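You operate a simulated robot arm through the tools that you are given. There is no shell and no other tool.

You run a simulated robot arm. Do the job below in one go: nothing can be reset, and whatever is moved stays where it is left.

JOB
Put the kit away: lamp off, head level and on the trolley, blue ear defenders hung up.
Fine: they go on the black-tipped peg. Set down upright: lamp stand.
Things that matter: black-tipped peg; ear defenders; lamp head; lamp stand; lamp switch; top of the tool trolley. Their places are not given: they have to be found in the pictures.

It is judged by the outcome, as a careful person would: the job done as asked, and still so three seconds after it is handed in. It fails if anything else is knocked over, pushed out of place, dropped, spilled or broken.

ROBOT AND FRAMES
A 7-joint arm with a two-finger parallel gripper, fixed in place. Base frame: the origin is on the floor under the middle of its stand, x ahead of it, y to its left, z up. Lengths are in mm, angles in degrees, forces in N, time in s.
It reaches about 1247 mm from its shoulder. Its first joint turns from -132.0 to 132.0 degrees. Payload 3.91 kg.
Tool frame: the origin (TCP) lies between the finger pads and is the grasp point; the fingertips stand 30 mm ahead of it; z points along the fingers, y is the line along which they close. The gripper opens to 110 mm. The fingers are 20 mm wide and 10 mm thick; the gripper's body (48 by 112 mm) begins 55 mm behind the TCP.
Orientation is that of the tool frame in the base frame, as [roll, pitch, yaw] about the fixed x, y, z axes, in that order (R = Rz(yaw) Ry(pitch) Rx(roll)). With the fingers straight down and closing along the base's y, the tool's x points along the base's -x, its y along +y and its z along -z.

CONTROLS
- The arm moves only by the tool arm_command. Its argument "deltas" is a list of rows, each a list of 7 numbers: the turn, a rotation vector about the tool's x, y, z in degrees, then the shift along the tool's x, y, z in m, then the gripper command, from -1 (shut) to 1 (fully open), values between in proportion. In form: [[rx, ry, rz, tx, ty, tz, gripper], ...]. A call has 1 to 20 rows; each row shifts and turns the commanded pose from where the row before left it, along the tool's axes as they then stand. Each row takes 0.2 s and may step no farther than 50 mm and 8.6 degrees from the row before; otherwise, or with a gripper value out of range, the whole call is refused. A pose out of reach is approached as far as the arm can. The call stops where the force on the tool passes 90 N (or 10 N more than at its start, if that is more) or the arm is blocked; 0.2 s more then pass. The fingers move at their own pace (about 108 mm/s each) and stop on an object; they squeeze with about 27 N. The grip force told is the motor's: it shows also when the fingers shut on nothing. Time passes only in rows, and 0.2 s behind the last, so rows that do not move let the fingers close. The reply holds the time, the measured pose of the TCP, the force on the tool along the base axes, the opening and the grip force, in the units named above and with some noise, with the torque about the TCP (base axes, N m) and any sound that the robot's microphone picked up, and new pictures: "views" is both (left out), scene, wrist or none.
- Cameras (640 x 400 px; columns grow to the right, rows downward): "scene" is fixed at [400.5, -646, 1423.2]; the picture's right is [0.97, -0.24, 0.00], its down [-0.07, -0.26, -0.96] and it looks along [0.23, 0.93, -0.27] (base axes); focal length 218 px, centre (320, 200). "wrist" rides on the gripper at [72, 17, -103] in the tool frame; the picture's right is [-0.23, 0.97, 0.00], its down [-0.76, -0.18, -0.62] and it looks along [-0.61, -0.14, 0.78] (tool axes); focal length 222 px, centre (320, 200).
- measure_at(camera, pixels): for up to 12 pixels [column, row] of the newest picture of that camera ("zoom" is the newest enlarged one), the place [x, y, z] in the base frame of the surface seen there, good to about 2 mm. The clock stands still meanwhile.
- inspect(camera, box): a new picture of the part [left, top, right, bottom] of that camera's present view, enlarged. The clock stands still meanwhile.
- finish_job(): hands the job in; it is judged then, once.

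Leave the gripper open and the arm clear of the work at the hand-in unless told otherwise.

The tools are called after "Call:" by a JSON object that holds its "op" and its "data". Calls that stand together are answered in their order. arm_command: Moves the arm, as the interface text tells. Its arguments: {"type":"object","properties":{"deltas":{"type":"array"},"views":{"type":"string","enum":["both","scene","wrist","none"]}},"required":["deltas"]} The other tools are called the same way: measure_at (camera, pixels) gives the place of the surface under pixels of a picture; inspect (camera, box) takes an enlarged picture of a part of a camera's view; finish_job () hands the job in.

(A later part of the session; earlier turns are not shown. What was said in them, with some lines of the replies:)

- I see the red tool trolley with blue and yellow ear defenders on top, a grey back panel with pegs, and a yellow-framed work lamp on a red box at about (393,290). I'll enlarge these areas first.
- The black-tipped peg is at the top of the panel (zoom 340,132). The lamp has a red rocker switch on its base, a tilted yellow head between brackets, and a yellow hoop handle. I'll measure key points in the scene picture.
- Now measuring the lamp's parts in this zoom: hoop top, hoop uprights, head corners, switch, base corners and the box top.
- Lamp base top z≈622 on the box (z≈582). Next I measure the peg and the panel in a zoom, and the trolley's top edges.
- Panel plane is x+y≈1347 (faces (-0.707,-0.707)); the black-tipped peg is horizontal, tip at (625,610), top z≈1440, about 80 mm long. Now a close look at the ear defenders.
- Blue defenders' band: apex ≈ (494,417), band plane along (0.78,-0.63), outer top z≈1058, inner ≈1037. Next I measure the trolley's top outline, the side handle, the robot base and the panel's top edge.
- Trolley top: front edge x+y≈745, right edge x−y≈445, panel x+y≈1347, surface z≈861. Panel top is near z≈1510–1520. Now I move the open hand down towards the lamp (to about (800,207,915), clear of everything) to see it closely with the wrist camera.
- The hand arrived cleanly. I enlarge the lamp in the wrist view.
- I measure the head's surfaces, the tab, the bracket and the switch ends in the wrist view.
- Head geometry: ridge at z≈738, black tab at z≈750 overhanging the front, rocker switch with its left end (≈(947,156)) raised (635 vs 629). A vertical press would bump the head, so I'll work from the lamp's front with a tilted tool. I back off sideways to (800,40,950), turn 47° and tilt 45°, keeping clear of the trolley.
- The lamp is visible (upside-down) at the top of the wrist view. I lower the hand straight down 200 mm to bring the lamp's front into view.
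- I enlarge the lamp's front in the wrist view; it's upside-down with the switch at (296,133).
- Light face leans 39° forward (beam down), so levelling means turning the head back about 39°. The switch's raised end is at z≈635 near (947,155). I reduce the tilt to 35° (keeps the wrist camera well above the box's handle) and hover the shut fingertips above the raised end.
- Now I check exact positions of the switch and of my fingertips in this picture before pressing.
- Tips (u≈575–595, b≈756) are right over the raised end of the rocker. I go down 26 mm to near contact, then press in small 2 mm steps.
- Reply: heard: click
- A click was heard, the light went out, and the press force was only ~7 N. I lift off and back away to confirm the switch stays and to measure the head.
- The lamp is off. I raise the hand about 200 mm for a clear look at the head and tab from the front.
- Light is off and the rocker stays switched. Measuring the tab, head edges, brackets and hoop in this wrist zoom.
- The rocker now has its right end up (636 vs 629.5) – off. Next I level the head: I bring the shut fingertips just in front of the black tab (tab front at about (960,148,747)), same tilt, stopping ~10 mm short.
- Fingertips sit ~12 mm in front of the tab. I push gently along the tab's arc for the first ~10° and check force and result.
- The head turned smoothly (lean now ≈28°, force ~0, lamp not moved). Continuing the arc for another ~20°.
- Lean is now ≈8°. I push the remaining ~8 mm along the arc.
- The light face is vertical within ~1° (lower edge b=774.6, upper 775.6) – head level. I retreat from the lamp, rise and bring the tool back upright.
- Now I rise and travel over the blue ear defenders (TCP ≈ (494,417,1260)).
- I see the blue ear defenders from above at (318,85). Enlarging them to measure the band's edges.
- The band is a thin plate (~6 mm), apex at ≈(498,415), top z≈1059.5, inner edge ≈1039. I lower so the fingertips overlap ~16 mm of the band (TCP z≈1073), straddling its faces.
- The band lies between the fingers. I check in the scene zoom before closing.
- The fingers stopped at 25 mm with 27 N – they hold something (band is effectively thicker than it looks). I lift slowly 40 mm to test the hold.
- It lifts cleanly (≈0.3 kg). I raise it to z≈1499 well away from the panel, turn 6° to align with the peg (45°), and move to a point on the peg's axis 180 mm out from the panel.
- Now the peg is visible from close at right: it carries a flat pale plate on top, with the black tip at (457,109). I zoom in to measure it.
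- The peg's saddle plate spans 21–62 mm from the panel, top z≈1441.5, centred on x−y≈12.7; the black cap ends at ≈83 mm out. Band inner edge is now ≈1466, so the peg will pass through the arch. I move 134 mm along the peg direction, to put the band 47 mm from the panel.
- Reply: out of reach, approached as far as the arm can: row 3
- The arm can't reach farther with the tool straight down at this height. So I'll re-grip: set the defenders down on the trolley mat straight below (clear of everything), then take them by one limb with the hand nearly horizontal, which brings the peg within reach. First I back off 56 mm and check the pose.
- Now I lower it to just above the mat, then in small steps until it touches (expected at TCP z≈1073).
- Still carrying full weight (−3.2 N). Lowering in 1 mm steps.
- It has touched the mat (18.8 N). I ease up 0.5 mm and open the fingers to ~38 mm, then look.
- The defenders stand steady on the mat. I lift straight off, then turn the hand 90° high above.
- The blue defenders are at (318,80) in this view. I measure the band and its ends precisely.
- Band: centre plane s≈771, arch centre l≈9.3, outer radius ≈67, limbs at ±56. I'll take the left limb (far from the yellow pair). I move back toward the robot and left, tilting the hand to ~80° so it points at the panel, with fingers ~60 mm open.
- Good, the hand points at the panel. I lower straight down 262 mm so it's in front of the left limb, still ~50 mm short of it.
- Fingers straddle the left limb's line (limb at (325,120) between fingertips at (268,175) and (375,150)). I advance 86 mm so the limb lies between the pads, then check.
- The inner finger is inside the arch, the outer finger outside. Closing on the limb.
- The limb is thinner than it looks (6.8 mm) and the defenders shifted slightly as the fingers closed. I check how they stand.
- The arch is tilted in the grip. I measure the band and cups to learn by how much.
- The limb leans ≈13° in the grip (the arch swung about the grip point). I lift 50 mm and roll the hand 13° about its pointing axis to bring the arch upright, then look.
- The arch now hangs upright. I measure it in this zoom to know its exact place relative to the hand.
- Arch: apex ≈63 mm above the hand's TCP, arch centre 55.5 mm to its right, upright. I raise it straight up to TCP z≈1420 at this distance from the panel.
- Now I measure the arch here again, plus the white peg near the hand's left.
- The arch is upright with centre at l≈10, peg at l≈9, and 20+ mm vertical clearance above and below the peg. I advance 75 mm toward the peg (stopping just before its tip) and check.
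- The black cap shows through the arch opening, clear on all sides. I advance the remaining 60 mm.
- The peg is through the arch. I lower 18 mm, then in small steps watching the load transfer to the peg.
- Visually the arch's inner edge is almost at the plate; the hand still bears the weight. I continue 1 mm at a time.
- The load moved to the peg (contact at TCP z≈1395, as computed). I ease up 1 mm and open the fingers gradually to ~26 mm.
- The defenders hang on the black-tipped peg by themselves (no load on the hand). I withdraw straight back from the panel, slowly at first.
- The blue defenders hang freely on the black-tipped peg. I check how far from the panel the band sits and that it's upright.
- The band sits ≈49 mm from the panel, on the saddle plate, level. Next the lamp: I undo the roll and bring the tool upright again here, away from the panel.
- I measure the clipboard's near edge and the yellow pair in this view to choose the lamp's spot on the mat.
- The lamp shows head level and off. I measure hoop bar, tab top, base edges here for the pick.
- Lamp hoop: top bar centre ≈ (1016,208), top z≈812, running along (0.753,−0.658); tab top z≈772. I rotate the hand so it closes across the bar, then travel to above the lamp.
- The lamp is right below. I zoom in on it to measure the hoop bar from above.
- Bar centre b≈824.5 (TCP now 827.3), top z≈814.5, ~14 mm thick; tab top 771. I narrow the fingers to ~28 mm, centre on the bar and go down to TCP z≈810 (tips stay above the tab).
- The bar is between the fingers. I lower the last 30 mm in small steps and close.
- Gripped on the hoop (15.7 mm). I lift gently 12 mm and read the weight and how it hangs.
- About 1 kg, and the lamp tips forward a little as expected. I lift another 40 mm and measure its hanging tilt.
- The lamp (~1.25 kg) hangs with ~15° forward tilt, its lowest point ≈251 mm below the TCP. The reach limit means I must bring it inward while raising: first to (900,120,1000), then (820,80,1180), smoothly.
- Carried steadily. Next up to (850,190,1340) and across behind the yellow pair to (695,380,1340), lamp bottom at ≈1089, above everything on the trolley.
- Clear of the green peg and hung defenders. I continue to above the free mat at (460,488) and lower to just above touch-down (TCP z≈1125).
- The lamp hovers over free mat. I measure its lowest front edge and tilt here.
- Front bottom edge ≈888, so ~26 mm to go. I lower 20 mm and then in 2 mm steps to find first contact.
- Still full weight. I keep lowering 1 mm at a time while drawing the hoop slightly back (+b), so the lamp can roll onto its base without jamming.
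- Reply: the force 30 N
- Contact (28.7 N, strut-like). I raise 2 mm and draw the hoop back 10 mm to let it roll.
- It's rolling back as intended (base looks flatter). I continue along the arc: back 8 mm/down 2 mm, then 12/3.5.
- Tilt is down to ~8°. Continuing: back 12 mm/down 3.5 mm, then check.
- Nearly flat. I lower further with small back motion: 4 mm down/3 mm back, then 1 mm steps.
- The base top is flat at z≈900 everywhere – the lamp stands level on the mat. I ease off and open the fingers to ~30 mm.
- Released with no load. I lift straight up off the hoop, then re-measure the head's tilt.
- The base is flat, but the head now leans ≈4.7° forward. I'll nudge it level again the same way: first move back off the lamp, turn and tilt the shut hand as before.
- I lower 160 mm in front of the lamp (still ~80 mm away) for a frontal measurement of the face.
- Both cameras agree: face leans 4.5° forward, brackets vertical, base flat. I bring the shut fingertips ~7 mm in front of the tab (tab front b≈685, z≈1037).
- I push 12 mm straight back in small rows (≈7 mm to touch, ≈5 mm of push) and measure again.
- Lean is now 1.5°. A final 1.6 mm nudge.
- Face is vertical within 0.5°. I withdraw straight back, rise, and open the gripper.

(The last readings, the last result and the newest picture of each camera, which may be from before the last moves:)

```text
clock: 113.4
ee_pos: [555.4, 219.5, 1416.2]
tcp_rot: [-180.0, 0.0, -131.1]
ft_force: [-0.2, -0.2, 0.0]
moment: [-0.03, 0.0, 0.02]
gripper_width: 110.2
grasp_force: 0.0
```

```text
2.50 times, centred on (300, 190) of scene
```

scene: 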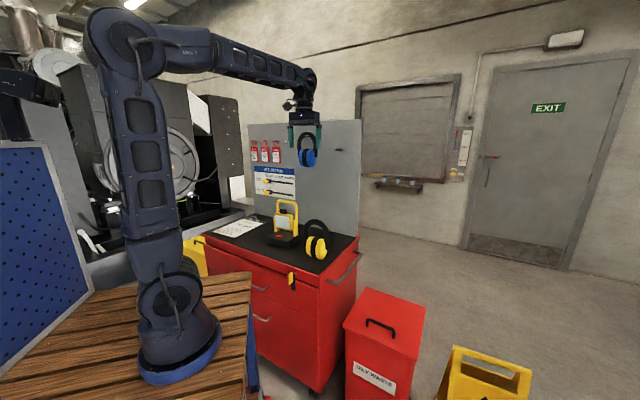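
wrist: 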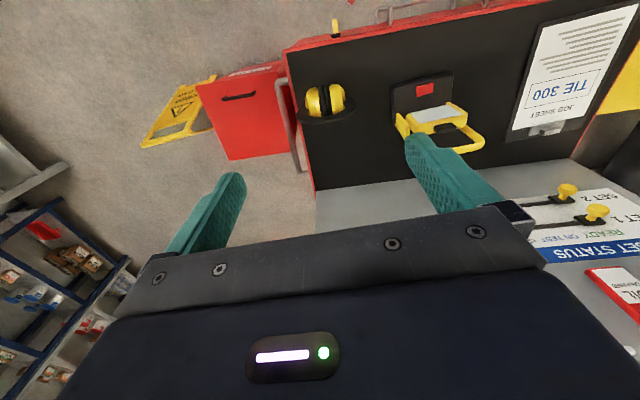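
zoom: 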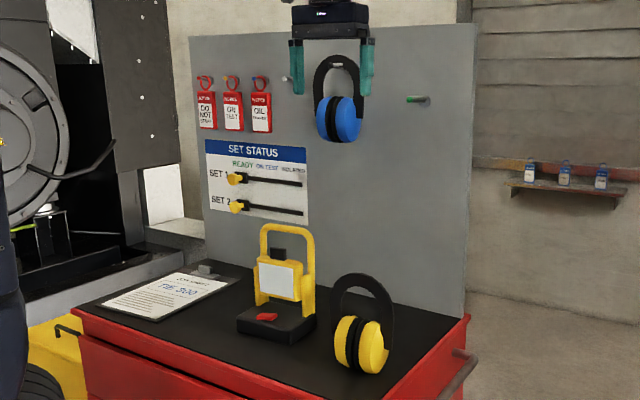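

Everything looks in place: lamp off, level and upright on the trolley, blue defenders on the black-tipped peg, yellow pair untouched. I move the open hand back toward its starting place and make a final check.

Call:
{"op": "arm_command", "data": {"deltas": [[0, 0, 0, 0.0115, -0.03, -0.0267, 1], [0, 0, 0, 0.0115, -0.03, -0.0267, 1], [0, 0, 0, 0.0115, -0.03, -0.0267, 1], [0, 0, 0, 0.0115, -0.03, -0.0267, 1], [0, 0, 0, 0.0115, -0.03, -0.0267, 1], [0, 0, 0, 0.0115, -0.03, -0.0267, 1], [0, 0, 0, 0, 0, 0, 1], [0, 0, 0, 0, 0, 0, 1]]}}

Call:
{"op": "inspect", "data": {"camera": "scene", "box": [262, 190, 330, 252]}}

Call:
{"op": "measure_at", "data": {"camera": "zoom", "pixels": [[188, 300], [230, 296], [209, 299], [195, 172], [235, 182], [268, 190], [197, 232], [235, 241], [270, 249], [160, 305], [265, 330], [240, 285]]}}

Call:
{"op": "inspect", "data": {"camera": "scene", "box": [270, 105, 340, 175]}}

```text
clock: 115.2
ee_pos: [644.7, 49.6, 1576.5]
tcp_rot: [-179.9, -0.1, -131.1]
ft_force: [-0.7, -0.7, -0.1]
moment: [0.02, -0.01, -0.02]
gripper_width: 110.2
grasp_force: 0.1
```

scene: 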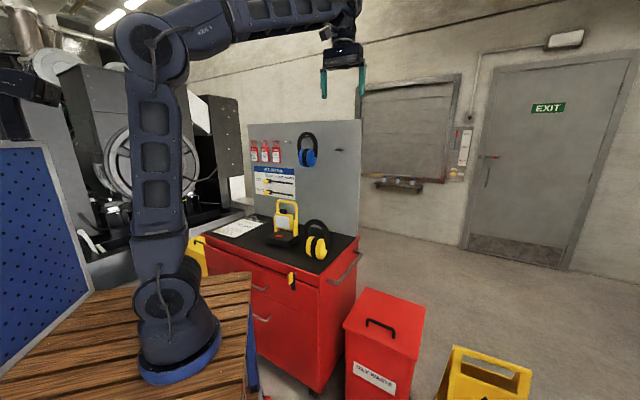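
wrist: 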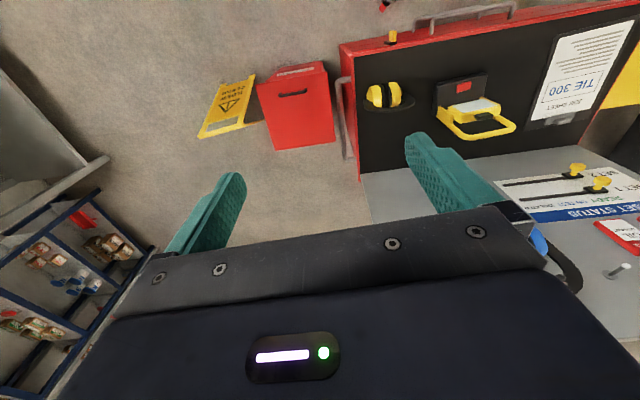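

```text
6.45 times, centred on (296, 221) of scene
```

zoom: 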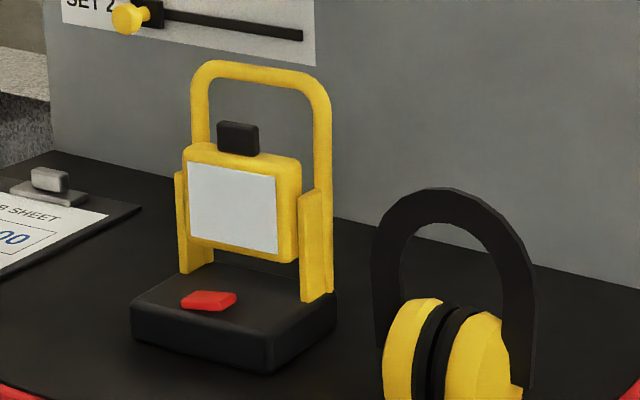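

```text
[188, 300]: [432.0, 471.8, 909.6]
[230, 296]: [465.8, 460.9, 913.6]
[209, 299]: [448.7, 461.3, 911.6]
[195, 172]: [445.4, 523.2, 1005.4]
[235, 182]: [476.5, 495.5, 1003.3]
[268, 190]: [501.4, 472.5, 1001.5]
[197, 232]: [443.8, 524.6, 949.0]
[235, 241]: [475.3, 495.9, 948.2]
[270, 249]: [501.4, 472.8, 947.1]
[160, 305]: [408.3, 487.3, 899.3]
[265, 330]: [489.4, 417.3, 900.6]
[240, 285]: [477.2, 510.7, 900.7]
```

```text
5.71 times, centred on (305, 140) of scene
```

zoom: 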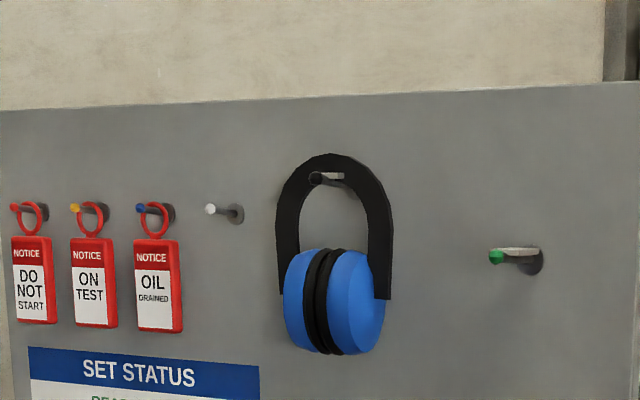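

Final check:
- **Lamp:** the switch is still off (right end up), the face is vertical (b≈686.9 at top and bottom), and the base is flat at z≈900 on the trolley.
- **Blue ear defenders:** they hang steadily on the black-tipped peg.
- **Everything else:** the yellow pair, tags, clipboard and other things look undisturbed.
- **Arm:** the gripper is open and clear of the work.

Handing in.

Call:
{"op": "finish_job", "data": {}}

```text
The job is handed in.
```

The kit is put away, and I've handed the job in; I haven't seen the judge's result.

- **Lamp:** it is switched off and its light is out. It stands upright on the trolley mat with its base flat, and the head is level to within about 1°.
- **Blue ear defenders:** they hang on the black-tipped peg, about 49 mm out from the panel, and are not touching anything else.
- **Head tilt:** the head had tipped about 4.5° forward by the time the lamp was on the trolley, so I nudged it level again there.
- **Ear defenders, second grip:** the arm couldn't reach the peg with the hand pointing straight down. I stood the ear defenders back on the mat once and took hold of them again from the side.
- **Everything else:** in the last pictures the yellow ear defenders, tags, clipboard and other pegs looked undisturbed. The gripper is open and the arm is back near its starting place.
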